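You operate a simulated robot arm through the tools that you are given. There is no shell and no other tool. Be economical: measure what you need, move in short steps, check, and stop when the job is done.

Carry out the task below with a simulated two-armed robot. There is one attempt and no reset: what you move stays moved.

Task
Pick up the grey bottle with one hand, pass it to the other hand and put it on the top of the left bench. Take the blue cloth on the top of the steel table and put it away on the blue stand's tray. Put the grey pad on the place b. Open the blue bench drawer, take the yellow lever from there and leave it on the place a and shut the drawer again. Put the green cloth on the place d. Do these in any order. Set down upright: grey bottle.

Only the result counts: the job must be done as asked and must still hold three seconds after the hand-in. Knocking over, shifting, dropping, spilling or breaking anything else fails it. Flat cloth is picked up by pressing the open fingertips on it (5 to 10 N) and closing them slowly along it; thin cloth reads only 2 to 8 mm in the jaws.

Robot
Two 7-joint arms with two-finger parallel grippers on one trunk, on a base that drives. Base frame: it is fixed to the floor where the robot stands at the start and does not move with it; the origin is under the middle of the robot, x ahead of it, y to its left, z up; the surface under the hand at the start is at about z = 860. Lengths are in mm, angles in degrees, forces in N, time in s.
The left shoulder is at the start at [30, 119, 1060], the right one opposite. With the tool pointing down near the work surface each hand reaches from about 280 to 680 mm from the robot's upright axis, wherever it stands, measured 20 degrees to its own side. Places, roughly: blue bench drawer [-6300, -3800, 800]; blue cloth (10x6x4 cm) [-10800, -1000, 900]; blue stand's tray [-3700, -2000, 700]; green cloth (10x6x4 cm) [-1500, -2000, 1000]; grey bottle (7x7x19 cm) [600, 0, 900]; grey pad (10x7x6 cm) [-6500, -3900, 900]; place A (19x18 cm) [-5120, -3820, 880]; place B (19x18 cm) [-5340, -3820, 880]; place D (19x18 cm) [-5740, -3820, 880]; top of the left bench [600, 2600, 900]; yellow lever (12x3x2 cm) [-6200, -3800, 700]. Payload 3.43 kg a hand.
Tool frame (each hand has its own): the origin (TCP) lies between the finger pads and is the grasp point; the fingertips stand 30 mm ahead of it; z points along the fingers, y is the line along which they close. Largest opening 94 mm; finger width 28, thickness 10; the body of the gripper, 50 by 96 mm, starts 55 mm behind the TCP.
Orientation is told as [roll, pitch, yaw] about the base's x, y, z axes, in that order, counted from this pose: with the fingers straight down and closing along the base's y, the tool's x points along the base's -x, its y along +y and its z along -z.

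Tools
- The arms move only by the tool move_arm. It takes "left_moves", "right_moves" or both (then of equal length, played together; a hand with none holds still); each is a list of rows, each a list of 3 entries, a list of its own where there are three numbers: the shift along the base's x, y, z in units of 50 mm (1.0 is 50 mm), then the turn, a rotation vector about the base's x, y, z in units of 8 degrees (1.0 is 8 degrees), then the gripper command, from -1 (shut) to 1 (fully open), values between in proportion. In form: [[[dx, dy, dz], [wx, wy, wz], gripper], ...]. A call has 1 to 20 rows; each row shifts and turns the commanded pose from where the row before left it. A call with a number of a shift or a turn outside -1 to 1 is refused whole. Rows are played at 5 a second. More than 50 mm and 8.6 degrees between two rows, or a gripper value outside its range, and nothing of the call is played. A pose out of reach is approached as far as the arm can. The call stops where the force on the tool passes 40 N (or 10 N more than at its start, if that is more) or the arm is blocked; 0.2 s more then pass. Each finger travels about 72 mm/s and halts on what it meets, pressing with about 32 N; the grip force reading is that of the motor and also rises with nothing between the fingers. The clock runs only during rows and for 0.2 s after the last one: add rows that do not move to give the fingers time. The reply holds the time, the measured pose of the TCP, the force on the tool along the base axes, the opening and the grip force, in the units named above and with some noise, with the torque about the TCP (base axes, N m) and any sound that the robot's microphone picked up.
- Cameras (640 x 400 px; columns grow to the right, rows downward): "scene" is now at [41.1, 0.5, 1759]; the picture's right is [-0.02, -1.00, 0.00], its down [-0.82, 0.02, -0.57] and it looks along [0.57, -0.01, -0.82] (base axes); focal length 295 px, centre (320, 200). "left" rides on the left gripper at [76, -14, -103] in its tool frame; the picture's right is [0.18, 0.98, 0.00], its down [-0.75, 0.14, -0.64] and it looks along [-0.63, 0.12, 0.77] (tool axes); focal length 243 px, centre (320, 200). "right" rides on the right gripper at [76, 14, -103] in its tool frame; the picture's right is [-0.18, 0.98, 0.00], its down [-0.75, -0.14, -0.64] and it looks along [-0.63, -0.12, 0.77] (tool axes); focal length 243 px, centre (320, 200). There is no depth. A picture from a camera that has moved, and an enlarged one, comes with that camera's place and axes in the base frame and with its lens.
- get_image(camera): a new picture of that camera. No time passes.
- raise_lower(by): slides the trunk up (or, below 0, down) by that many mm; the arms and the scene camera ride with it, the base frame stays. It gives what a move gives, with no picture.
- drive_base(legs): drives the robot by 1 to 6 legs, each [ahead, turn to the left] in mm and degrees, along the robot's own axes; the way and the turn of a leg run together, so that a leg with both is an arc; at most 1500 mm and 180 degrees a leg. The arms and the cameras ride along, it lands a little off, and it stops where it bumps. It gives what a move gives.
- head_to(pan, tilt): turns the head with the scene camera to pan (to the left, within 143 degrees either way) and tilt (down, from -29 to 69), counted from straight ahead of the robot. It gives what a move gives.
- inspect(camera, box): a new picture of the part [left, top, right, bottom] of that camera's present view, enlarged. No time passes.
- hand_in(): hands the job in; it is judged then, once.

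Work in short steps. Places have to be worked out from the pictures, the camera data and where the tool is seen: move nearer, look again, correct. Check each grasp and each placing, and mend what went wrong. You have 196 turns and 184 pictures in all, those below and enlarged ones among them. Open the grippers and draw the arms clear of the work before you hand the job in, unless the task says otherwise; then end with one line.

The tools are called after "Call:" as name(argument=value, ...) on one line, values as JSON. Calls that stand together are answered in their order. move_arm: Moves the arms, as the interface text tells. Its arguments: {"type":"object","properties":{"left_moves":{"type":"array","items":{"type":"array"}},"right_moves":{"type":"array","items":{"type":"array"}}},"required":[]} The other tools are called the same way: raise_lower (by) slides the trunk up or down; drive_base (legs) drives the base; head_to (pan, tilt) turns the head that bears the scene camera; get_image (camera) takes a picture; inspect (camera, box) takes an enlarged picture of a part of a camera's view; hand_in () hands the job in.

At the start:

```text
clock: 0.0
left_position: [453.3, 251.9, 1130.1]
left_orientation: [0.0, 0.0, 0.1]
left_contact_force: [-0.3, -0.2, -0.6]
left_wrist_torque: [-0.02, 0.03, -0.03]
left_opening: 94.0
left_grasp_force: 0.0
right_position: [460.3, -185.3, 1189.9]
right_orientation: [0.0, 0.0, 0.0]
right_contact_force: [0.0, 0.2, 0.0]
right_wrist_torque: [-0.02, 0.0, 0.02]
right_opening: 94.0
right_grasp_force: 0.1
trunk travel left (down, up): [-325.0, 85.0]
robot x, y, heading: [-0.4, -3.1, 0.1]
head pan, tilt: [-1.4, 55.3]
```

scene: 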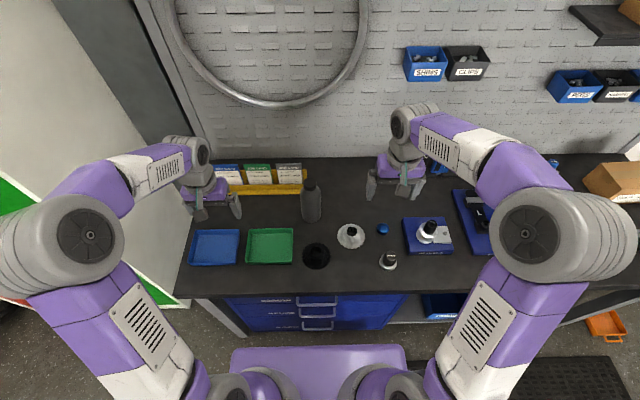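
right: 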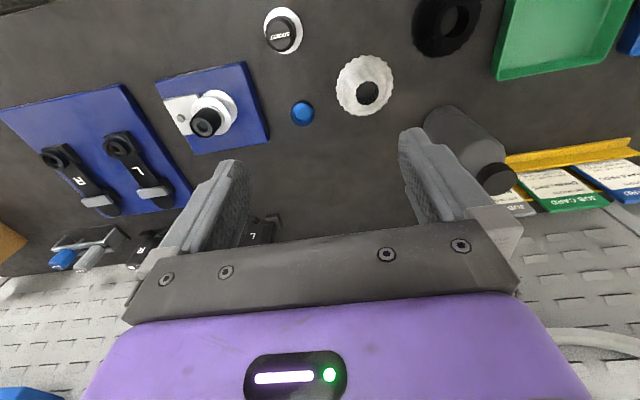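
left: 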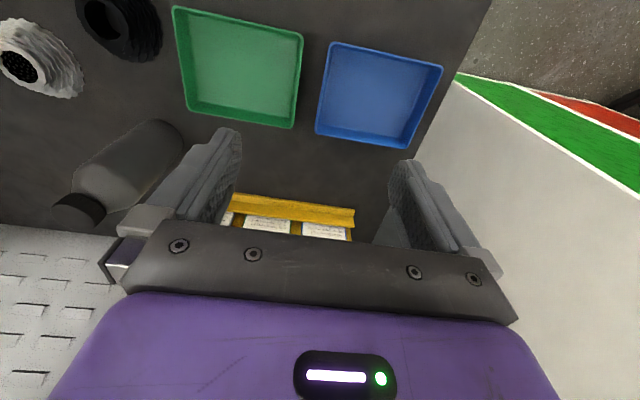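

The bottle appears to stand near [600, 17] with its top at z≈1037. I'll move the right hand above it and look.

Call:
move_arm(right_moves=[[[0.55, 0.8, 0], [0, 0, 0], 1], [[0.55, 0.8, 0], [0, 0, 0], 1], [[0.55, 0.8, 0], [0, 0, 0], 1], [[0.55, 0.8, 0], [0, 0, 0], 1], [[0.55, 0.8, 0], [0, 0, 0], 1], [[0, 0, 0], [0, 0, 0], 1]])

Call:
get_image(camera="right")

Call:
get_image(camera="scene")

```text
clock: 1.4
left_position: [450.8, 250.5, 1130.1]
left_orientation: [0.2, -0.1, 0.0]
left_contact_force: [-0.6, -0.6, 0.3]
left_wrist_torque: [0.0, -0.03, -0.01]
left_opening: 93.8
left_grasp_force: 0.1
right_position: [592.6, 11.9, 1190.1]
right_orientation: [0.1, -0.1, 0.1]
right_contact_force: [-0.6, -0.9, 0.3]
right_wrist_torque: [0.02, -0.02, 0.02]
right_opening: 93.8
right_grasp_force: 0.1
right hand out of reach, approached as far as the arm can: row 5
trunk travel left (down, up): [-325.0, 85.0]
robot x, y, heading: [-1.3, 2.0, 0.1]
head pan, tilt: [-1.4, 55.3]
```

```text
180 pictures are left
camera right: at [515.8, 26.9, 1292.2], right [0.18, 0.98, 0.0], down [0.75, -0.14, 0.64], along [0.63, -0.12, -0.77], focal length 243 px, centre (320, 200)
```

right: 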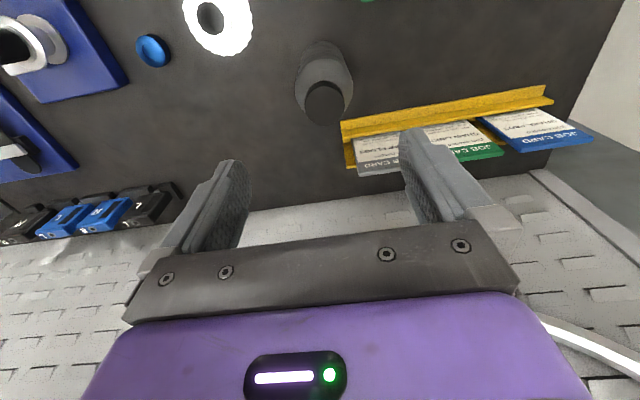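

```text
179 pictures are left
camera scene: at [39.6, -1.2, 1759.1], right [-0.02, -1.0, 0.0], down [-0.82, 0.02, -0.57], along [0.57, -0.01, -0.82], focal length 295 px, centre (320, 200)
```

scene: 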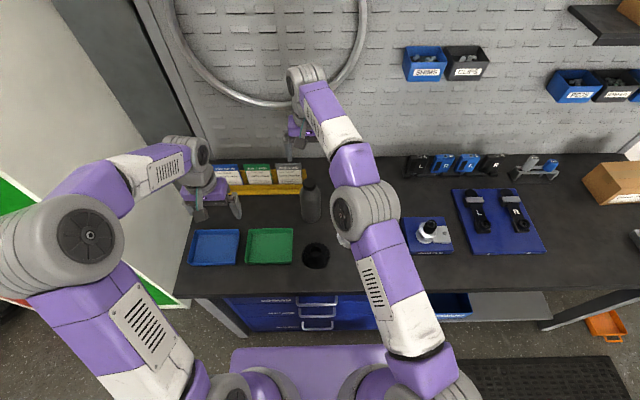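

The cap is at about [598, 16, 1037]. I'll lower the open hand around the bottle's upper part in two stages.

Call:
move_arm(right_moves=[[[0.1, 0.08, -0.8], [0, 0, 0], 1], [[0, 0, -0.8], [0, 0, 0], 1], [[0, 0, 0], [0, 0, 0], 1]])

Call:
get_image(camera="right")

```text
clock: 2.2
left_position: [452.4, 252.1, 1129.3]
left_orientation: [-0.1, -0.1, 0.1]
left_contact_force: [1.1, 0.4, 0.6]
left_wrist_torque: [0.02, 0.03, 0.01]
left_opening: 94.0
left_grasp_force: 0.0
right_position: [596.6, 18.1, 1109.4]
right_orientation: [0.1, 0.0, 0.1]
right_contact_force: [1.1, 0.0, -0.6]
right_wrist_torque: [0.04, 0.03, -0.03]
right_opening: 94.1
right_grasp_force: 0.0
trunk travel left (down, up): [-325.0, 85.0]
robot x, y, heading: [1.4, 0.9, 0.1]
head pan, tilt: [-1.4, 55.3]
```

```text
178 pictures are left
camera right: at [518.4, 32.5, 1211.8], right [0.18, 0.98, 0.0], down [0.75, -0.14, 0.64], along [0.63, -0.12, -0.77], focal length 243 px, centre (320, 200)
```

right: 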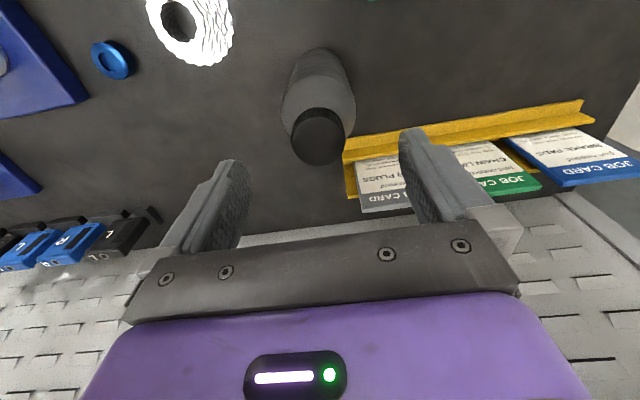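

Estimate consistent at [598, 15]. Lowering to z≈998 and closing gently.

Call:
move_arm(right_moves=[[[0.02, -0.05, -0.75], [0, 0, 0], 1], [[0, 0, -0.75], [0, 0, 0], 1], [[0, 0, -0.7], [0, 0, 0], 1], [[0, 0, 0], [0, 0, 1e-09], 1]])

Call:
get_image(camera="right")

```text
clock: 3.2
left_position: [452.1, 250.8, 1129.2]
left_orientation: [0.1, 0.0, -0.1]
left_contact_force: [0.3, 0.7, 0.2]
left_wrist_torque: [0.01, 0.0, 0.01]
left_opening: 93.9
left_grasp_force: 0.0
right_position: [598.4, 14.1, 998.2]
right_orientation: [0.0, 0.0, 0.1]
right_contact_force: [0.4, 0.1, -0.9]
right_wrist_torque: [0.03, 0.03, 0.0]
right_opening: 93.9
right_grasp_force: 0.1
trunk travel left (down, up): [-325.0, 85.0]
robot x, y, heading: [-0.4, -2.1, -0.1]
head pan, tilt: [-1.4, 55.3]
```

```text
177 pictures are left
camera right: at [522.8, 28.1, 1100.4], right [0.18, 0.98, 0.0], down [0.75, -0.14, 0.64], along [0.63, -0.12, -0.77], focal length 243 px, centre (320, 200)
```

right: 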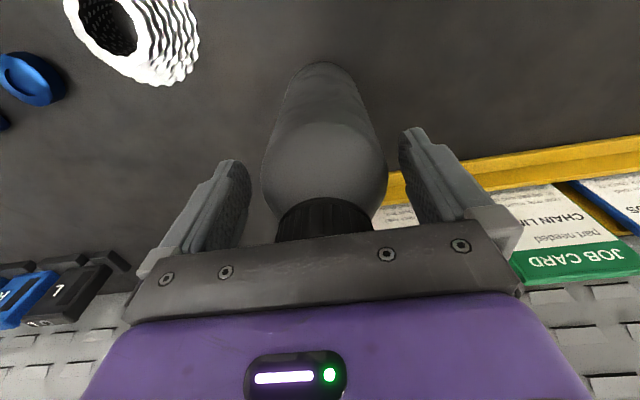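

Bottle is centred between the fingers. A few mm lower, then close.

Call:
move_arm(right_moves=[[[0, 0, -0.14], [0, 0, 0], 1], [[0, 0, 0], [0, 0, 0], 0.5], [[0, 0, 0], [0, 0, 0], 0], [[0, 0, 0], [0, 0, 0], -1], [[0, 0, 0], [0, 0, 0], -1]])

Call:
get_image(camera="right")

```text
clock: 4.4
left_position: [450.9, 251.9, 1130.1]
left_orientation: [0.0, -0.1, -0.1]
left_contact_force: [-0.9, -0.6, 0.4]
left_wrist_torque: [-0.05, 0.01, -0.01]
left_opening: 93.8
left_grasp_force: 0.1
right_position: [599.4, 15.3, 995.8]
right_orientation: [0.1, -0.4, 0.1]
right_contact_force: [5.4, 5.8, 28.8]
right_wrist_torque: [0.38, 0.17, -0.02]
right_opening: 68.0
right_grasp_force: 31.4
trunk travel left (down, up): [-325.0, 85.0]
robot x, y, heading: [3.9, 0.2, -0.2]
head pan, tilt: [-1.4, 55.3]
```

```text
176 pictures are left
camera right: at [521.7, 30.0, 1097.2], right [0.18, 0.98, 0.0], down [0.75, -0.14, 0.65], along [0.64, -0.12, -0.76], focal length 243 px, centre (320, 200)
```

right: 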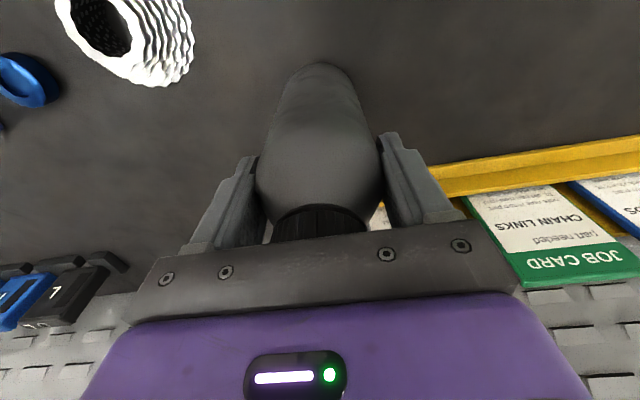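

Gripped at 68 mm (the palm is lightly on the cap). Lift straight up and read the weight.

Call:
move_arm(right_moves=[[[0, 0, 0.2], [0, 0, 0], -1], [[0, 0, 0.5], [0, 0, 0], -1], [[0, 0, 0.9], [0, 0, 0], -1], [[0, 0, 0.9], [0, 0, 0], -1], [[0, 0, 0.9], [0, 0, 0], -1], [[0, 0, 0], [0, 0, 0], -1]])

Call:
get_image(camera="left")

```text
clock: 5.8
left_position: [453.6, 251.3, 1129.1]
left_orientation: [0.0, 0.0, 0.0]
left_contact_force: [0.3, 0.6, 0.3]
left_wrist_torque: [0.04, 0.04, -0.04]
left_opening: 94.0
left_grasp_force: 0.1
right_position: [598.0, 14.8, 1161.4]
right_orientation: [0.0, 0.1, -0.1]
right_contact_force: [-0.4, 0.1, -6.0]
right_wrist_torque: [0.0, -0.04, 0.0]
right_opening: 67.7
right_grasp_force: 32.3
trunk travel left (down, up): [-325.0, 85.0]
robot x, y, heading: [1.3, -0.4, -0.0]
head pan, tilt: [-1.4, 55.3]
```

```text
175 pictures are left
camera left: at [376.5, 236.6, 1232.4], right [-0.18, 0.98, 0.0], down [0.75, 0.14, 0.64], along [0.63, 0.12, -0.77], focal length 243 px, centre (320, 200)
```

left: 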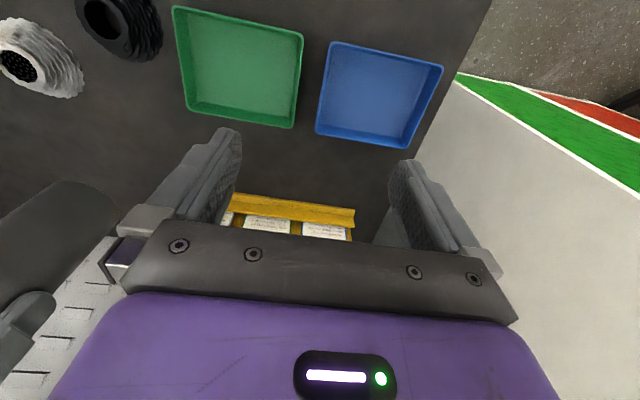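

Bottle held firmly (6 N). Bring it in toward [480, -30] while yawing both hands 90°.

Call:
move_arm(right_moves=[[[-0.2, -0.08, 0.01], [0, 0, 0.9375], -1], [[-0.2, -0.08, 0], [0, 0, 0.9375], -1], [[-0.2, -0.08, 0], [0, 0, 0.9375], -1], [[-0.2, -0.08, 0], [0, 0, 0.9375], -1], [[-0.2, -0.08, 0], [0, 0, 0.9375], -1], [[-0.2, -0.08, 0], [0, 0, 0.9375], -1], [[-0.2, -0.08, 0], [0, 0, 0.9375], -1], [[-0.2, -0.08, 0], [0, 0, 0.9375], -1], [[-0.2, -0.08, 0], [0, 0, 0.9375], -1], [[-0.2, -0.08, 0], [0, 0, 0.9375], -1], [[-0.2, -0.08, 0], [0, 0, 0.9375], -1], [[-0.2, -0.08, 0], [0, 0, 0.9375], -1], [[0, 0, 0], [0, 0, 0], -1]], left_moves=[[[0, 0.1, 0], [0, 0, 0.9375], 1], [[0, 0.1, 0], [0, 0, 0.9375], 1], [[0, 0.1, 0], [0, 0, 0.9375], 1], [[0, 0.1, 0], [0, 0, 0.9375], 1], [[0, 0.1, 0], [0, 0, 0.9375], 1], [[0, 0, 0], [0, 0, 0.9375], 1], [[0, 0, 0], [0, 0, 0.9375], 1], [[0, 0, 0], [0, 0, 0.9375], 1], [[0, 0, 0], [0, 0, 0.9375], 1], [[0, 0, 0], [0, 0, 0.9375], 1], [[0, 0, 0], [0, 0, 0.9375], 1], [[0, 0, 0], [0, 0, 0.9375], 1], [[0, 0, 0], [0, 0, 0], 1]])

Call:
get_image(camera="scene")

```text
clock: 8.6
left_position: [453.3, 278.1, 1129.7]
left_orientation: [0.0, 0.0, 90.1]
left_contact_force: [1.3, 0.3, -0.4]
left_wrist_torque: [-0.05, 0.01, 0.01]
left_opening: 93.9
left_grasp_force: 0.0
right_position: [478.4, -31.8, 1160.5]
right_orientation: [0.0, -0.1, 90.1]
right_contact_force: [0.6, -0.1, 0.3]
right_wrist_torque: [-0.03, -0.01, 0.0]
right_opening: 0.0
right_grasp_force: 31.8
trunk travel left (down, up): [-325.0, 85.0]
robot x, y, heading: [0.7, -0.7, 0.1]
head pan, tilt: [-1.4, 55.3]
```

```text
174 pictures are left
camera scene: at [41.4, 0.8, 1759.0], right [-0.02, -1.0, 0.0], down [-0.82, 0.02, -0.57], along [0.57, -0.01, -0.82], focal length 295 px, centre (320, 200)
```

scene: 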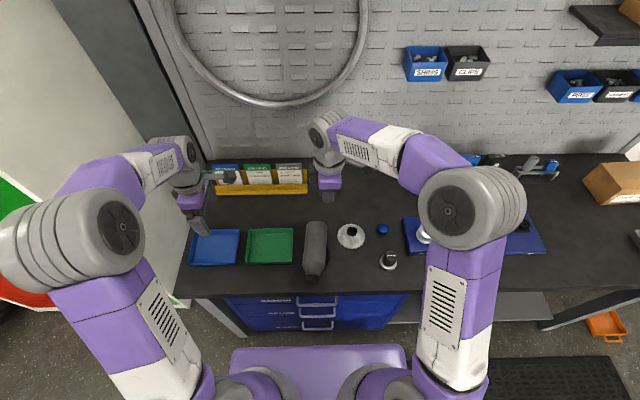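

The bottle slipped out during the turn. Look closely at where it lies.

Call:
inspect(camera="scene", box=[240, 180, 400, 300])

Call:
get_image(camera="right")

Call:
get_image(camera="left")

```text
3.33 times, centred on (320, 240) of scene
camera zoom: at [41.4, 0.8, 1759.0], right [-0.02, -1.0, 0.0], down [-0.82, 0.02, -0.57], along [0.57, -0.01, -0.82], focal length 983 px, centre (320, 67)
```

zoom: 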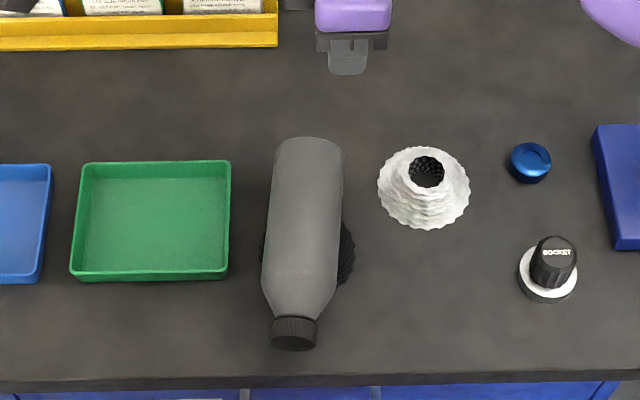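

```text
172 pictures are left
camera right: at [462.4, -108.2, 1264.4], right [-0.98, 0.18, 0.0], down [0.14, 0.75, 0.64], along [0.12, 0.63, -0.77], focal length 243 px, centre (320, 200)
```

right: 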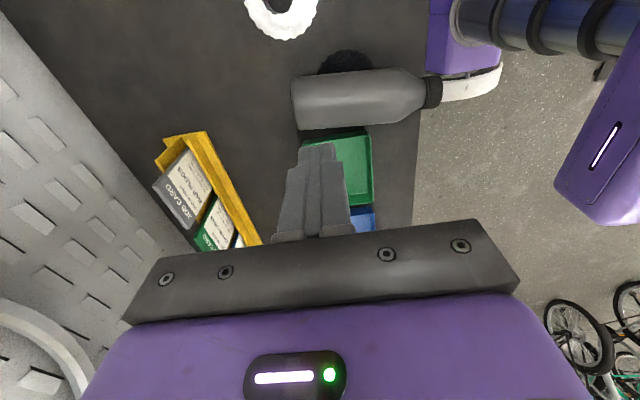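

```text
171 pictures are left
camera left: at [466.8, 200.5, 1231.9], right [-0.98, -0.19, 0.0], down [-0.14, 0.75, 0.64], along [-0.12, 0.63, -0.77], focal length 243 px, centre (320, 200)
```

left: 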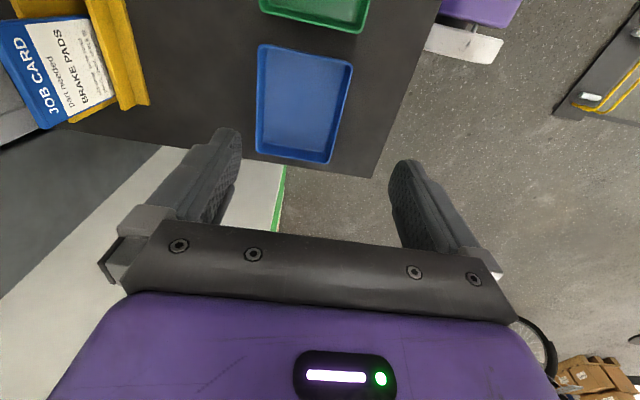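

The bottle lies on the black ring, which itself looks unmoved. I'll yaw the right hand back to 0, open, and view the bottle from above to regrasp it round its body.

Call:
move_arm(right_moves=[[[-0.06, 0.06, 0], [0, 0, -0.9375], 1], [[-0.06, 0.06, 0], [0, 0, -0.9375], 1], [[-0.06, 0.06, 0], [0, 0, -0.9375], 1], [[-0.06, 0.06, 0], [0, 0, -0.9375], 1], [[-0.06, 0.06, 0], [0, 0, -0.9375], 1], [[-0.06, 0.06, 0], [0, 0, -0.9375], 1], [[-0.06, 0.06, 0], [0, 0, -0.9375], 1], [[-0.06, 0.06, 0], [0, 0, -0.9375], 1], [[-0.06, 0.06, 0], [0, 0, -0.9375], 1], [[-0.06, 0.06, 0], [0, 0, -0.9375], 1], [[-0.06, 0.06, 0], [0, 0, -0.9375], 1], [[-0.06, 0.06, 0], [0, 0, -0.9375], 1], [[0, 0, 0], [0, 0, 0], 1]])

Call:
get_image(camera="right")

Call:
get_image(camera="scene")

```text
clock: 11.4
left_position: [453.0, 276.6, 1128.5]
left_orientation: [0.0, 0.0, 89.9]
left_contact_force: [0.6, 0.0, -0.5]
left_wrist_torque: [0.01, 0.04, 0.02]
left_opening: 93.9
left_grasp_force: 0.2
right_position: [441.5, 2.4, 1161.2]
right_orientation: [0.0, 0.0, 0.0]
right_contact_force: [-0.7, 0.1, 0.2]
right_wrist_torque: [0.02, 0.02, 0.02]
right_opening: 94.0
right_grasp_force: 0.0
trunk travel left (down, up): [-325.0, 85.0]
robot x, y, heading: [1.2, 0.8, 0.3]
head pan, tilt: [-1.4, 55.3]
```

```text
170 pictures are left
camera right: at [364.9, 18.2, 1264.7], right [0.19, 0.98, 0.0], down [0.75, -0.14, 0.64], along [0.63, -0.12, -0.77], focal length 243 px, centre (320, 200)
```

right: 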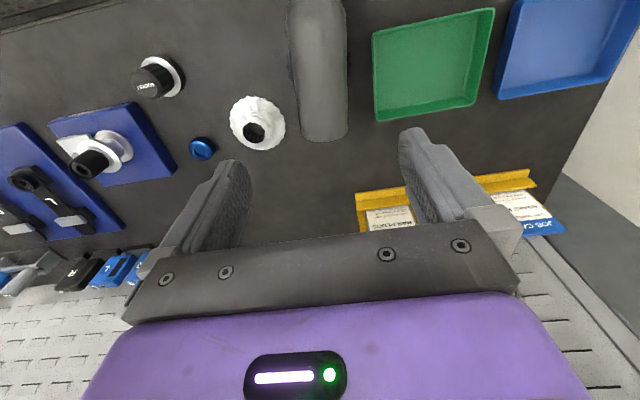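

```text
169 pictures are left
camera scene: at [41.2, 0.4, 1759.0], right [-0.02, -1.0, 0.0], down [-0.82, 0.02, -0.57], along [0.57, -0.01, -0.82], focal length 295 px, centre (320, 200)
```

scene: 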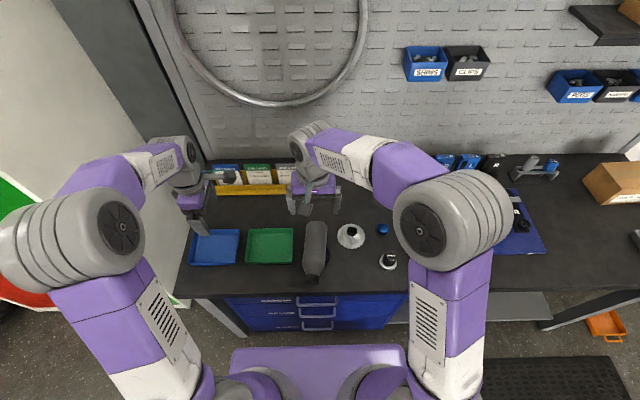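

The bottle seems horizontal on the ring, axis z≈935, spanning x≈320–509, y≈17→0. Move to above its middle, yaw −5°, and look nearer.

Call:
move_arm(right_moves=[[[-0.4, 0.05, -0.6], [0, 0, -0.3], 1], [[-0.4, 0.05, -0.7], [0, 0, -0.3], 1], [[0, 0, -0.7], [0, 0, 0], 1], [[0, 0, 0], [0, 0, 0], 1]])

Call:
get_image(camera="right")

```text
clock: 12.4
left_position: [452.4, 277.5, 1129.0]
left_orientation: [0.0, 0.0, 90.0]
left_contact_force: [0.3, -0.3, -0.4]
left_wrist_torque: [-0.04, -0.02, -0.03]
left_opening: 94.0
left_grasp_force: 0.0
right_position: [400.4, 6.4, 1061.8]
right_orientation: [0.0, -0.1, -4.8]
right_contact_force: [-0.1, 0.1, -0.7]
right_wrist_torque: [0.02, -0.04, 0.01]
right_opening: 94.1
right_grasp_force: 0.0
trunk travel left (down, up): [-325.0, 85.0]
robot x, y, heading: [-0.1, -1.5, -0.2]
head pan, tilt: [-1.4, 55.3]
```

```text
168 pictures are left
camera right: at [324.5, 27.6, 1163.3], right [0.27, 0.96, 0.0], down [0.74, -0.2, 0.64], along [0.62, -0.17, -0.77], focal length 243 px, centre (320, 200)
```

right: 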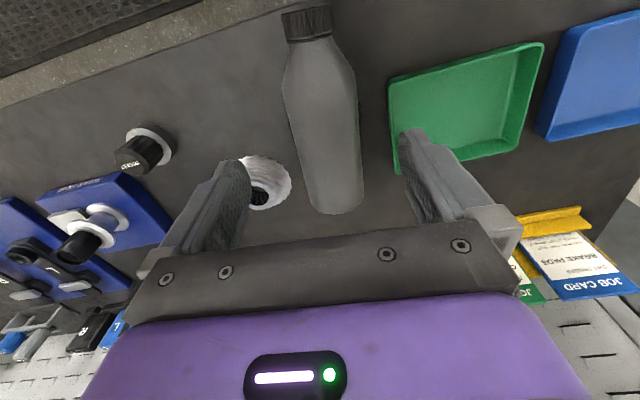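

Refined: axis z≈918, x 328–520, y≈8 at x=402. Lower in two stages, tips staying above the ring.

Call:
move_arm(right_moves=[[[0.03, 0.03, -0.7], [0, 0, 0], 1], [[0, 0, -0.6], [0, 0, 0], 1], [[0, 0, 0], [0, 0, 0], 1]])

Call:
get_image(camera="right")

Call:
inspect(camera="scene", box=[240, 180, 400, 300])

```text
clock: 13.2
left_position: [453.2, 277.0, 1129.9]
left_orientation: [0.0, 0.1, 90.0]
left_contact_force: [0.2, 0.2, -0.8]
left_wrist_torque: [0.03, 0.0, 0.03]
left_opening: 94.0
left_grasp_force: 0.0
right_position: [401.6, 12.2, 996.2]
right_orientation: [0.1, -0.1, -4.8]
right_contact_force: [0.4, 0.4, -0.4]
right_wrist_torque: [-0.02, 0.01, -0.01]
right_opening: 94.0
right_grasp_force: 0.0
trunk travel left (down, up): [-325.0, 85.0]
robot x, y, heading: [0.2, -2.3, 0.1]
head pan, tilt: [-1.4, 55.3]
```

```text
167 pictures are left
camera right: at [327.3, 32.8, 1099.6], right [0.27, 0.96, 0.0], down [0.74, -0.2, 0.64], along [0.62, -0.17, -0.77], focal length 243 px, centre (320, 200)
```

right: 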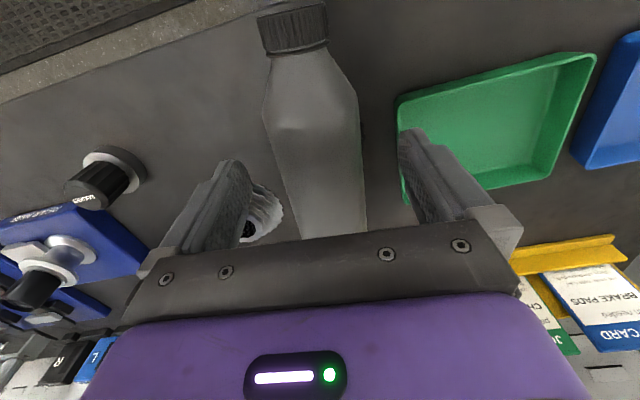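

```text
3.33 times, centred on (320, 240) of scene
camera zoom: at [40.9, 0.2, 1759.0], right [-0.02, -1.0, 0.0], down [-0.82, 0.02, -0.57], along [0.57, -0.01, -0.82], focal length 983 px, centre (320, 67)
```

zoom: 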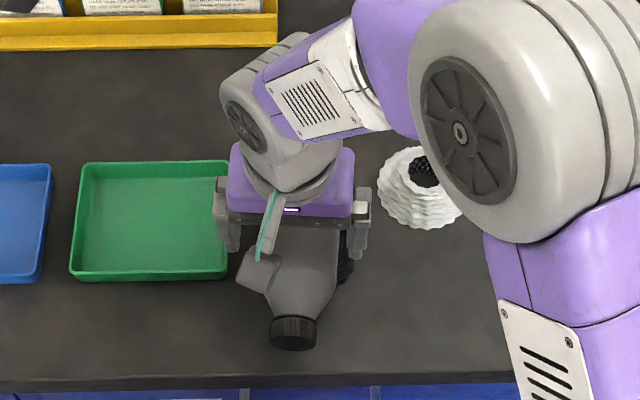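

Aligned; bottle axis y≈9 here. Lower the last 64 mm, shifting 3 mm in y, then close.

Call:
move_arm(right_moves=[[[0, -0.06, -0.5], [0, 0, 0], 1], [[0, 0, -0.4], [0, 0, 0], 1], [[0, 0, -0.36], [0, 0, 0], 1], [[0, 0, 0], [0, 0, 0], 0.6], [[0, 0, 0], [0, 0, 0], 0.2], [[0, 0, 0], [0, 0, 0], -1], [[0, 0, 0], [0, 0, 0], -1]])

Call:
get_image(camera="right")

```text
clock: 14.8
left_position: [452.5, 276.8, 1129.0]
left_orientation: [0.0, 0.0, 90.0]
left_contact_force: [0.4, 0.4, 0.2]
left_wrist_torque: [0.01, 0.0, 0.03]
left_opening: 94.2
left_grasp_force: 0.1
right_position: [401.7, 7.5, 932.2]
right_orientation: [0.0, -0.1, -4.8]
right_contact_force: [0.1, 0.7, -0.1]
right_wrist_torque: [0.02, 0.03, 0.05]
right_opening: 70.8
right_grasp_force: 32.2
trunk travel left (down, up): [-325.0, 85.0]
robot x, y, heading: [-1.6, -0.9, 0.1]
head pan, tilt: [-1.4, 55.3]
```

```text
165 pictures are left
camera right: at [326.5, 27.5, 1035.8], right [0.27, 0.96, 0.0], down [0.74, -0.2, 0.64], along [0.62, -0.17, -0.77], focal length 243 px, centre (320, 200)
```

right: 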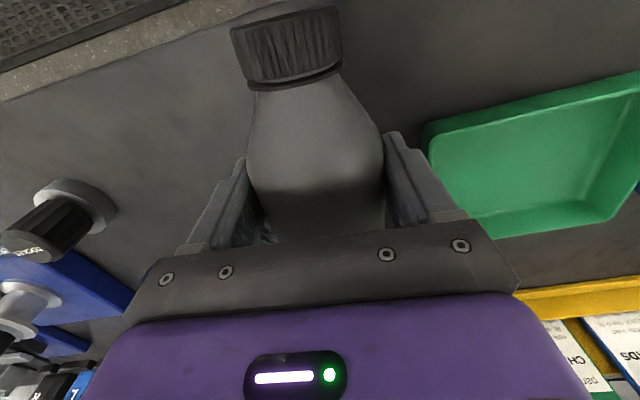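

Gripped across the full 71 mm diameter. Lift slowly and check.

Call:
move_arm(right_moves=[[[0, 0, 0.3], [0, 0, 0], -1], [[0, 0, 0.5], [0, 0, 0], -1], [[0, 0, 0.6], [0, 0, 0], -1], [[0, 0, 0.6], [0, 0, 0], -1], [[0, 0, 0.6], [0, 0, 0], -1], [[0, 0, 0.6], [0, 0, 0], -1], [[0, 0, 0.6], [0, 0, 0], -1], [[0, 0, 0.4], [0, 0, 0], -1], [[0, 0, 0], [0, 0, 0], -1]])

Call:
get_image(camera="right")

Call:
inspect(camera="scene", box=[240, 180, 400, 300])

```text
clock: 16.8
left_position: [452.6, 277.5, 1129.6]
left_orientation: [0.0, 0.1, 90.1]
left_contact_force: [0.4, 0.4, 0.0]
left_wrist_torque: [0.0, 0.01, 0.02]
left_opening: 93.8
left_grasp_force: 0.0
right_position: [402.9, 6.2, 1142.8]
right_orientation: [0.0, 0.1, -4.8]
right_contact_force: [-0.6, 0.1, -6.3]
right_wrist_torque: [0.05, 0.2, 0.01]
right_opening: 70.7
right_grasp_force: 32.2
trunk travel left (down, up): [-325.0, 85.0]
robot x, y, heading: [1.3, 0.3, 0.1]
head pan, tilt: [-1.4, 55.3]
```

```text
164 pictures are left
camera right: at [328.6, 27.0, 1245.5], right [0.27, 0.96, 0.0], down [0.74, -0.2, 0.64], along [0.62, -0.17, -0.77], focal length 243 px, centre (320, 200)
```

right: 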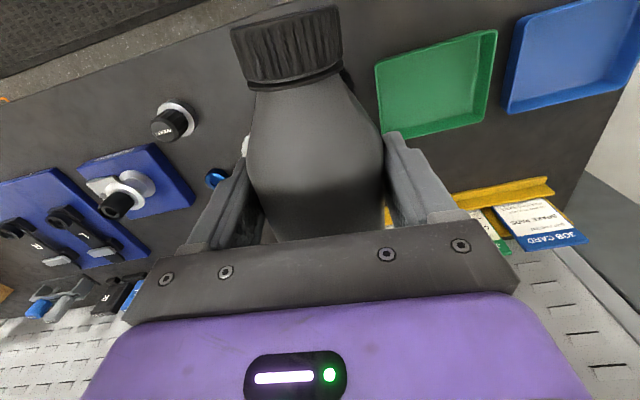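

```text
3.33 times, centred on (320, 240) of scene
camera zoom: at [41.9, 0.6, 1759.0], right [-0.02, -1.0, 0.0], down [-0.82, 0.02, -0.57], along [0.57, -0.01, -0.82], focal length 983 px, centre (320, 67)
```

zoom: 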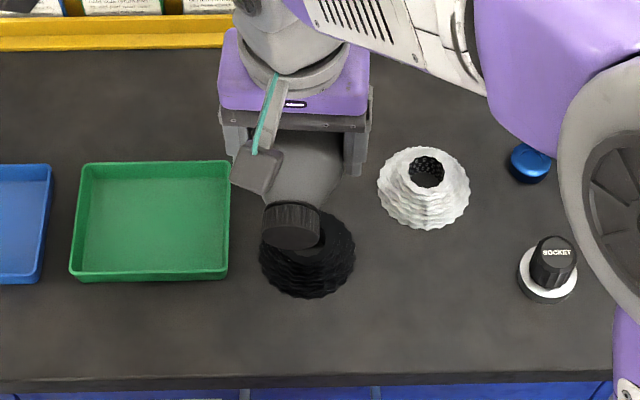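

Bottle is held horizontally and the ring is where it was. Yaw slowly −85° while moving to about [450, -50, 1150].

Call:
move_arm(right_moves=[[[0.06, -0.07, 0], [0, 0, -0.666], -1], [[0.06, -0.07, 0], [0, 0, -0.666], -1], [[0.06, -0.07, 0], [0, 0, -0.666], -1], [[0.06, -0.07, 0], [0, 0, -0.666], -1], [[0.06, -0.07, 0], [0, 0, -0.666], -1], [[0.06, -0.07, 0], [0, 0, -0.666], -1], [[0.06, -0.07, 0], [0, 0, -0.666], -1], [[0.06, -0.07, 0], [0, 0, -0.666], -1], [[0.06, -0.07, 0], [0, 0, -0.666], -1], [[0.06, -0.07, 0], [0, 0, -0.666], -1], [[0.06, -0.07, 0], [0, 0, -0.666], -1], [[0.06, -0.07, 0], [0, 0, -0.666], -1], [[0.06, -0.07, 0], [0, 0, -0.666], -1], [[0.06, -0.07, 0], [0, 0, -0.666], -1], [[0.06, -0.07, 0], [0, 0, -0.666], -1], [[0.06, -0.07, 0], [0, 0, -0.666], -1], [[0, 0, 0], [0, 0, 0], -1]])

Call:
get_image(camera="right")

```text
clock: 20.4
left_position: [453.0, 277.5, 1128.3]
left_orientation: [-0.1, -0.1, 90.1]
left_contact_force: [-0.4, -0.1, 0.4]
left_wrist_torque: [0.02, 0.01, -0.02]
left_opening: 94.0
left_grasp_force: 0.0
right_position: [451.2, -48.7, 1142.5]
right_orientation: [0.0, 0.0, -90.2]
right_contact_force: [0.2, 0.1, -6.5]
right_wrist_torque: [0.24, 0.02, -0.01]
right_opening: 70.7
right_grasp_force: 32.0
trunk travel left (down, up): [-325.0, 85.0]
robot x, y, heading: [0.4, -0.7, 0.1]
head pan, tilt: [-1.4, 55.3]
```

```text
162 pictures are left
camera right: at [466.1, 27.6, 1245.5], right [0.98, -0.19, 0.0], down [-0.14, -0.75, 0.64], along [-0.12, -0.63, -0.77], focal length 243 px, centre (320, 200)
```

right: 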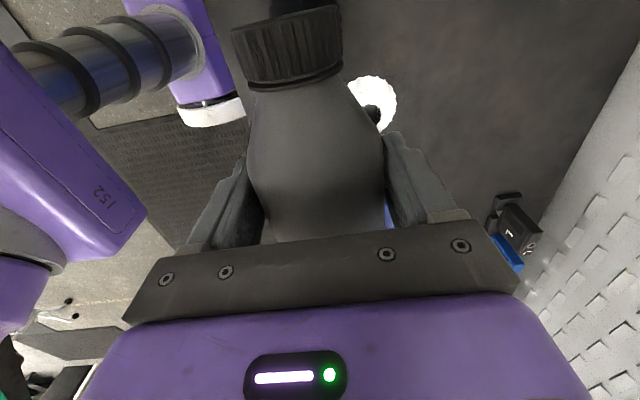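

Stable. Now roll the right hand +90° so the cap points up, and at the same time roll the left hand −90° (well away at y≈280+).

Call:
move_arm(right_moves=[[[0, 0, 0], [0.703, 0, 0], -1], [[0, 0, 0], [0.703, 0, 0], -1], [[0, 0, 0], [0.703, 0, 0], -1], [[0, 0, 0], [0.703, 0, 0], -1], [[0, 0, 0], [0.703, 0, 0], -1], [[0, 0, 0], [0.703, 0, 0], -1], [[0, 0, 0], [0.703, 0, 0], -1], [[0, 0, 0], [0.703, 0, 0], -1], [[0, 0, 0], [0.703, 0, 0], -1], [[0, 0, 0], [0.703, 0, 0], -1], [[0, 0, 0], [0.703, 0, 0], -1], [[0, 0, 0], [0.703, 0, 0], -1], [[0, 0, 0], [0.703, 0, 0], -1], [[0, 0, 0], [0.703, 0, 0], -1], [[0, 0, 0], [0.703, 0, 0], -1], [[0, 0, 0], [0.703, 0, 0], -1], [[0, 0, 0], [0, 0, 0], -1]])

Call:
get_image(camera="scene")

Call:
get_image(camera="right")

```text
clock: 24.0
left_position: [451.5, 278.2, 1128.4]
left_orientation: [0.0, 0.1, 90.0]
left_contact_force: [-0.1, -0.3, -0.7]
left_wrist_torque: [0.0, 0.01, 0.01]
left_opening: 93.9
left_grasp_force: 0.0
right_position: [450.6, -48.4, 1144.0]
right_orientation: [-85.5, 89.9, -175.4]
right_contact_force: [0.1, 0.9, -6.0]
right_wrist_torque: [-0.02, -0.02, 0.02]
right_opening: 71.0
right_grasp_force: 32.3
trunk travel left (down, up): [-325.0, 85.0]
robot x, y, heading: [5.4, -0.8, 0.2]
head pan, tilt: [-1.4, 55.3]
```

```text
161 pictures are left
camera scene: at [41.4, 0.7, 1759.0], right [-0.02, -1.0, 0.0], down [-0.82, 0.02, -0.57], along [0.57, -0.01, -0.82], focal length 295 px, centre (320, 200)
```

scene: 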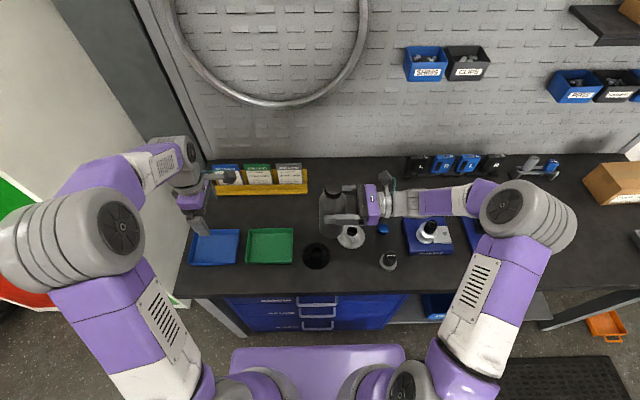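

```text
160 pictures are left
camera right: at [465.1, -151.2, 1220.3], right [0.98, 0.0, -0.19], down [-0.14, -0.64, -0.75], along [-0.12, 0.77, -0.63], focal length 243 px, centre (320, 200)
```

right: 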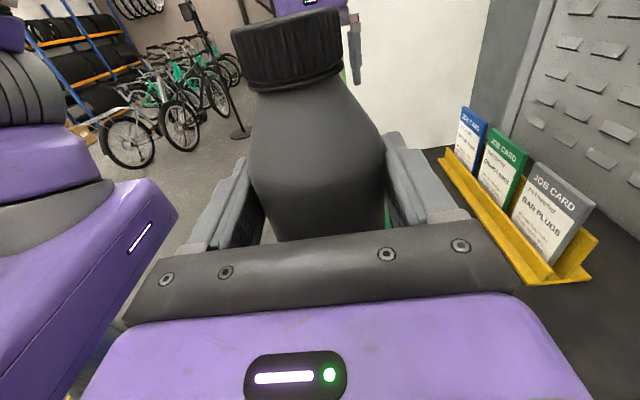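

The bottle is upright in the right hand (axis y≈-34, base z≈1026). Now roll the left hand to point along −y at z≈1078.

Call:
move_arm(left_moves=[[[0, 0, -0.0625], [-0.703, 0, 0], 1], [[0, 0, -0.0625], [-0.703, 0, 0], 1], [[0, 0, -0.0625], [-0.703, 0, 0], 1], [[0, 0, -0.0625], [-0.703, 0, 0], 1], [[0, 0, -0.0625], [-0.703, 0, 0], 1], [[0, 0, -0.0625], [-0.703, 0, 0], 1], [[0, 0, -0.0625], [-0.703, 0, 0], 1], [[0, 0, -0.0625], [-0.703, 0, 0], 1], [[0, 0, -0.0625], [-0.703, 0, 0], 1], [[0, 0, -0.0625], [-0.703, 0, 0], 1], [[0, 0, -0.0625], [-0.703, 0, 0], 1], [[0, 0, -0.0625], [-0.703, 0, 0], 1], [[0, 0, -0.0625], [-0.703, 0, 0], 1], [[0, 0, -0.0625], [-0.703, 0, 0], 1], [[0, 0, -0.0625], [-0.703, 0, 0], 1], [[0, 0, -0.0625], [-0.703, 0, 0], 1], [[0, 0, 0], [0, 0, 0], 1]])

Call:
get_image(camera="left")

Call:
get_image(camera="scene")

```text
clock: 27.6
left_position: [453.8, 276.8, 1080.9]
left_orientation: [24.6, 90.0, 114.7]
left_contact_force: [0.0, -0.2, 0.3]
left_wrist_torque: [0.01, 0.03, 0.01]
left_opening: 94.2
left_grasp_force: 0.1
right_position: [450.9, -50.2, 1144.7]
right_orientation: [-54.1, 89.8, -144.1]
right_contact_force: [0.2, 0.0, -6.2]
right_wrist_torque: [-0.03, 0.02, 0.04]
right_opening: 70.8
right_grasp_force: 31.8
trunk travel left (down, up): [-325.0, 85.0]
robot x, y, heading: [0.6, 2.5, 0.4]
head pan, tilt: [-1.4, 55.3]
```

```text
159 pictures are left
camera left: at [467.3, 378.6, 1156.6], right [-0.98, 0.0, 0.18], down [-0.14, 0.64, -0.75], along [-0.12, -0.77, -0.63], focal length 243 px, centre (320, 200)
```

left: 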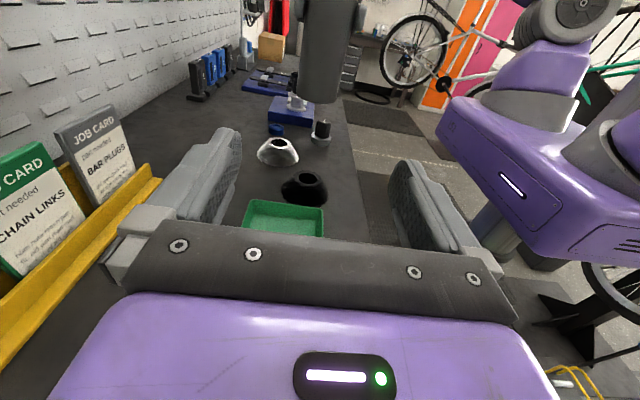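

```text
158 pictures are left
camera scene: at [41.5, 0.2, 1759.0], right [-0.02, -1.0, 0.0], down [-0.82, 0.02, -0.57], along [0.57, -0.01, -0.82], focal length 295 px, centre (320, 200)
```

scene: 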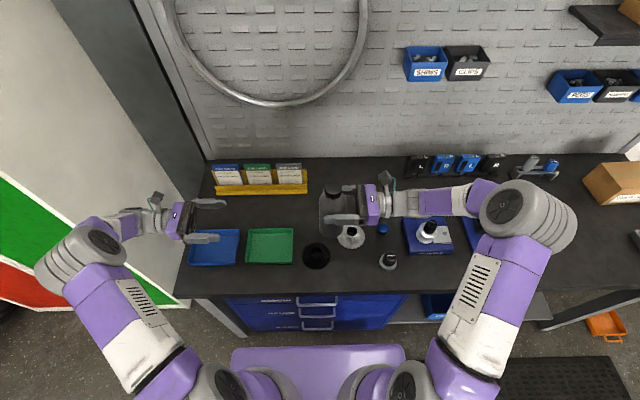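

The left hand points at the bottle's lower part. Approach to y≈70 first and check.

Call:
move_arm(left_moves=[[[-0.02, -0.8, 0], [0, 0, 0], 1], [[0, -0.8, 0], [0, 0, 0], 1], [[0, -0.8, 0], [0, 0, 0], 1], [[0, -0.8, 0], [0, 0, 0], 1], [[0, -0.8, 0], [0, 0, 0], 1], [[0, 0, 0], [0, 0, 0], 1]])

Call:
get_image(camera="left")

```text
clock: 29.0
left_position: [452.1, 77.0, 1081.8]
left_orientation: [10.5, 89.9, 100.4]
left_contact_force: [0.0, -0.2, -0.3]
left_wrist_torque: [0.0, 0.02, -0.01]
left_opening: 94.0
left_grasp_force: 0.0
right_position: [452.3, -48.3, 1145.0]
right_orientation: [-45.2, 89.9, -135.2]
right_contact_force: [0.4, -0.3, -6.0]
right_wrist_torque: [-0.08, 0.0, 0.0]
right_opening: 70.7
right_grasp_force: 31.8
trunk travel left (down, up): [-325.0, 85.0]
robot x, y, heading: [-2.4, -0.5, 0.0]
head pan, tilt: [-1.4, 55.3]
```

```text
157 pictures are left
camera left: at [465.7, 178.3, 1157.6], right [-0.98, 0.0, 0.18], down [-0.14, 0.64, -0.75], along [-0.12, -0.77, -0.63], focal length 243 px, centre (320, 200)
```

left: 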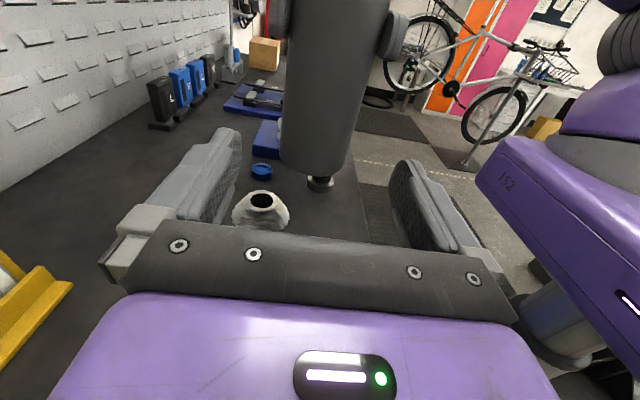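

Aligned in x. Raise 6 mm and advance to the bottle axis at y≈-35, then close.

Call:
move_arm(left_moves=[[[0, -0.75, 0.12], [0, 0, 0], 1], [[0, -0.75, 0], [0, 0, 0], 1], [[0, -0.75, 0], [0, 0, 0], 1], [[0, 0, 0], [0, 0, 0], 1]])

Call:
get_image(camera="left")

Call:
inspect(camera="scene", box=[260, 150, 420, 250])

```text
clock: 30.0
left_position: [451.9, -37.4, 1089.9]
left_orientation: [35.7, 89.9, 125.6]
left_contact_force: [-0.1, -0.3, 0.7]
left_wrist_torque: [0.0, 0.02, 0.0]
left_opening: 94.3
left_grasp_force: 0.0
right_position: [450.6, -48.2, 1143.4]
right_orientation: [-42.8, 89.8, -132.8]
right_contact_force: [-0.8, 0.5, -5.3]
right_wrist_torque: [-0.03, 0.02, 0.0]
right_opening: 70.9
right_grasp_force: 31.7
trunk travel left (down, up): [-325.0, 85.0]
robot x, y, heading: [1.9, 1.2, -0.2]
head pan, tilt: [-1.4, 55.3]
```

```text
156 pictures are left
camera left: at [465.2, 64.7, 1165.9], right [-0.98, 0.0, 0.18], down [-0.14, 0.64, -0.75], along [-0.12, -0.77, -0.63], focal length 243 px, centre (320, 200)
```

left: 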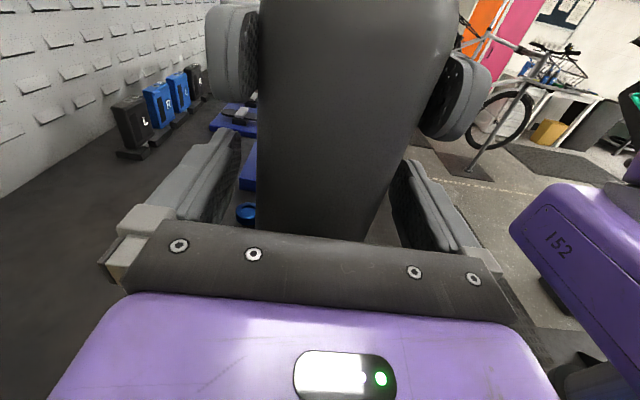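

```text
4.00 times, centred on (340, 200) of scene
camera zoom: at [41.5, 1.4, 1759.0], right [-0.02, -1.0, 0.0], down [-0.82, 0.02, -0.57], along [0.57, -0.01, -0.82], focal length 1180 px, centre (240, 200)
```

zoom: 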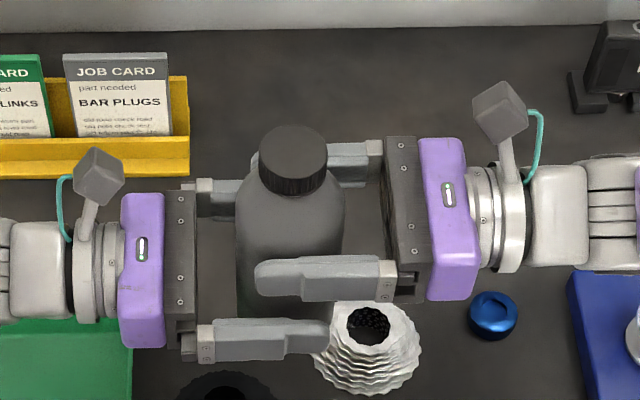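

Both hands straddle the bottle well. Close the left hand while the right still holds.

Call:
move_arm(left_moves=[[[0, 0, 0], [0, 0, 0], 0.6], [[0, 0, 0], [0, 0, 0], 0.3], [[0, 0, 0], [0, 0, 0], -1], [[0, 0, 0], [0, 0, 0], -1], [[0, 0, 0], [0, 0, 0], -1]])

```text
clock: 31.2
left_position: [451.1, -37.5, 1089.3]
left_orientation: [19.0, 89.8, 109.0]
left_contact_force: [-1.5, -2.9, -0.7]
left_wrist_torque: [0.11, 0.03, 0.12]
left_opening: 71.1
left_grasp_force: 32.2
right_position: [451.5, -49.8, 1144.7]
right_orientation: [-49.0, 89.9, -139.0]
right_contact_force: [2.4, 2.1, -5.6]
right_wrist_torque: [-0.13, -0.14, -0.14]
right_opening: 70.5
right_grasp_force: 31.8
trunk travel left (down, up): [-325.0, 85.0]
robot x, y, heading: [4.0, -0.1, -0.2]
head pan, tilt: [-1.4, 55.3]
```

Left grips at 71 mm. Open the right slowly and then draw it back along −y.

Call:
move_arm(right_moves=[[[0, 0, 0], [0, 0, 0], 0.6], [[0, 0, 0], [0, 0, 0], 0.8], [[0, 0, 0], [0, 0, 0], 1], [[0, 0, 0], [0, 0, 0], 1], [[0, -0.4, 0], [0, 0, 0], 1], [[0, -0.8, 0], [0, 0, 0], 1], [[0, -0.8, 0], [0, 0, 0], 1], [[0, -0.8, 0], [0, 0, 0], 1], [[0, 0, 0], [0, 0, 0], 1]])

Call:
get_image(camera="scene")

Call:
get_image(camera="right")

```text
clock: 33.2
left_position: [452.0, -36.6, 1089.1]
left_orientation: [27.4, 89.9, 117.4]
left_contact_force: [-1.2, 0.4, -0.7]
left_wrist_torque: [0.04, -0.01, 0.02]
left_opening: 70.8
left_grasp_force: 31.8
right_position: [453.0, -186.3, 1145.3]
right_orientation: [-48.8, 89.8, -138.7]
right_contact_force: [-0.7, 0.0, -0.2]
right_wrist_torque: [-0.01, 0.03, -0.03]
right_opening: 93.8
right_grasp_force: 0.1
trunk travel left (down, up): [-325.0, 85.0]
robot x, y, heading: [1.2, 0.7, -0.1]
head pan, tilt: [-1.4, 55.3]
```

```text
154 pictures are left
camera scene: at [41.8, 1.4, 1759.0], right [-0.02, -1.0, 0.0], down [-0.82, 0.02, -0.57], along [0.57, -0.01, -0.82], focal length 295 px, centre (320, 200)
```

scene: 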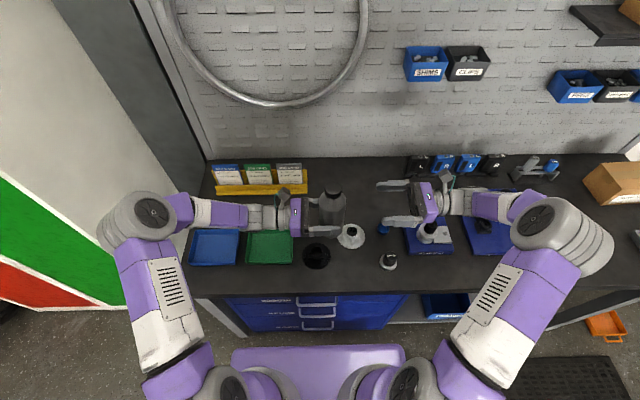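

```text
153 pictures are left
camera right: at [467.3, -290.1, 1222.2], right [0.98, 0.0, -0.19], down [-0.14, -0.64, -0.75], along [-0.12, 0.77, -0.63], focal length 243 px, centre (320, 200)
```

right: 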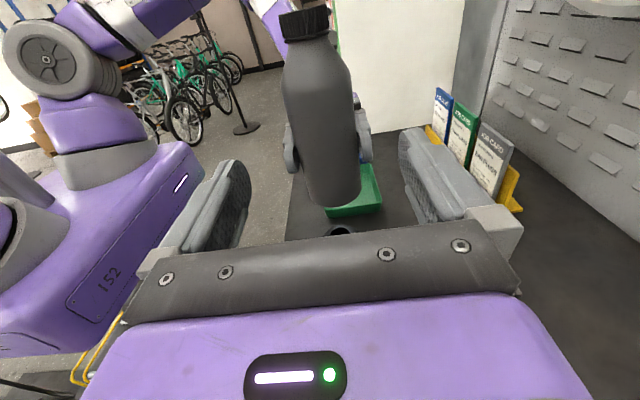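

The handover succeeded. Look to the left and behind to plan the drive to the left bench.

Call:
head_to(pan=60, tilt=15)

Call:
get_image(camera="scene")

Call:
head_to(pan=130, tilt=15)

Call:
get_image(camera="scene")

Call:
head_to(pan=-130, tilt=15)

Call:
get_image(camera="scene")

```text
clock: 34.5
left_position: [452.1, -36.6, 1089.6]
left_orientation: [17.7, 89.9, 107.7]
left_contact_force: [-0.3, -0.2, 0.0]
left_wrist_torque: [0.01, 0.0, 0.01]
left_opening: 71.0
left_grasp_force: 32.0
right_position: [452.8, -189.0, 1145.8]
right_orientation: [-53.1, 89.9, -143.2]
right_contact_force: [-0.3, 0.8, 0.6]
right_wrist_torque: [-0.01, 0.03, -0.03]
right_opening: 94.3
right_grasp_force: 0.1
trunk travel left (down, up): [-325.0, 85.0]
robot x, y, heading: [0.1, -2.4, -0.2]
head pan, tilt: [60.0, 15.0]
```

```text
152 pictures are left
camera scene: at [16.7, 83.0, 1819.5], right [0.87, -0.5, 0.0], down [-0.13, -0.22, -0.97], along [0.48, 0.84, -0.26], focal length 295 px, centre (320, 200)
```

scene: 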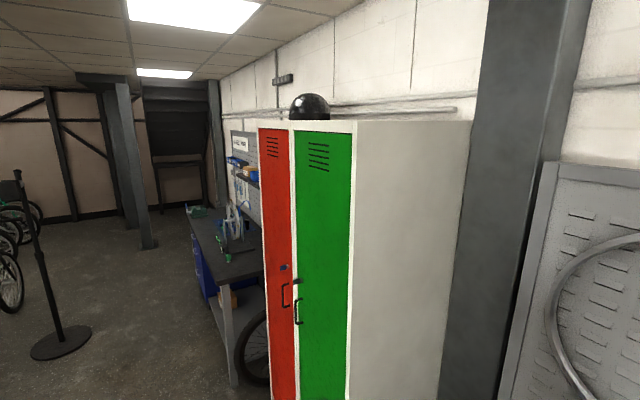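

```text
clock: 35.9
left_position: [450.7, -37.7, 1089.6]
left_orientation: [16.8, 89.9, 106.8]
left_contact_force: [-0.1, 0.1, 0.0]
left_wrist_torque: [0.06, 0.01, 0.01]
left_opening: 71.1
left_grasp_force: 32.0
right_position: [454.1, -188.0, 1144.2]
right_orientation: [-53.3, 89.9, -143.3]
right_contact_force: [0.7, -0.8, -0.3]
right_wrist_torque: [0.03, -0.01, 0.0]
right_opening: 94.2
right_grasp_force: 0.0
trunk travel left (down, up): [-325.0, 85.0]
robot x, y, heading: [-0.9, -0.8, 0.1]
head pan, tilt: [130.0, 15.0]
```

```text
151 pictures are left
camera scene: at [-90.1, 73.7, 1819.6], right [0.77, 0.64, 0.0], down [0.17, -0.2, -0.97], along [-0.62, 0.74, -0.26], focal length 295 px, centre (320, 200)
```

scene: 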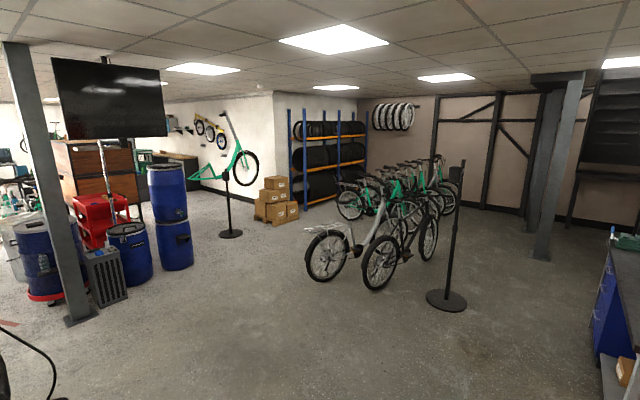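

```text
clock: 39.5
left_position: [451.6, -37.2, 1089.3]
left_orientation: [16.2, 89.9, 106.2]
left_contact_force: [-0.3, 0.2, -0.7]
left_wrist_torque: [0.02, 0.01, 0.03]
left_opening: 70.9
left_grasp_force: 31.9
right_position: [455.0, -188.6, 1145.2]
right_orientation: [-53.5, 89.9, -143.7]
right_contact_force: [0.1, -0.6, 1.0]
right_wrist_torque: [0.02, -0.01, 0.03]
right_opening: 94.0
right_grasp_force: 0.1
trunk travel left (down, up): [-325.0, 85.0]
robot x, y, heading: [-4.4, -0.3, -0.1]
head pan, tilt: [-130.0, 15.0]
```

```text
150 pictures are left
camera scene: at [-90.1, -69.4, 1819.6], right [-0.77, 0.64, 0.0], down [0.17, 0.2, -0.97], along [-0.62, -0.74, -0.26], focal length 295 px, centre (320, 200)
```

scene: 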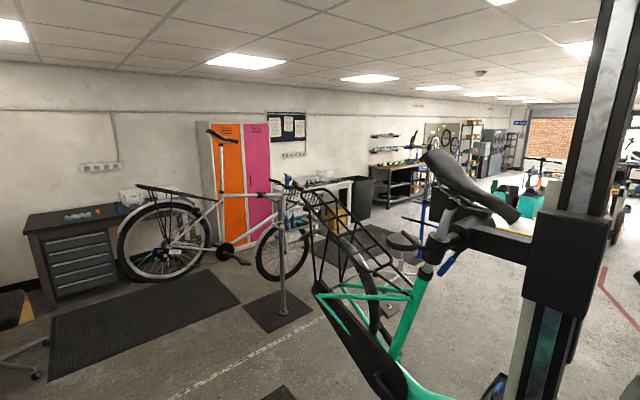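

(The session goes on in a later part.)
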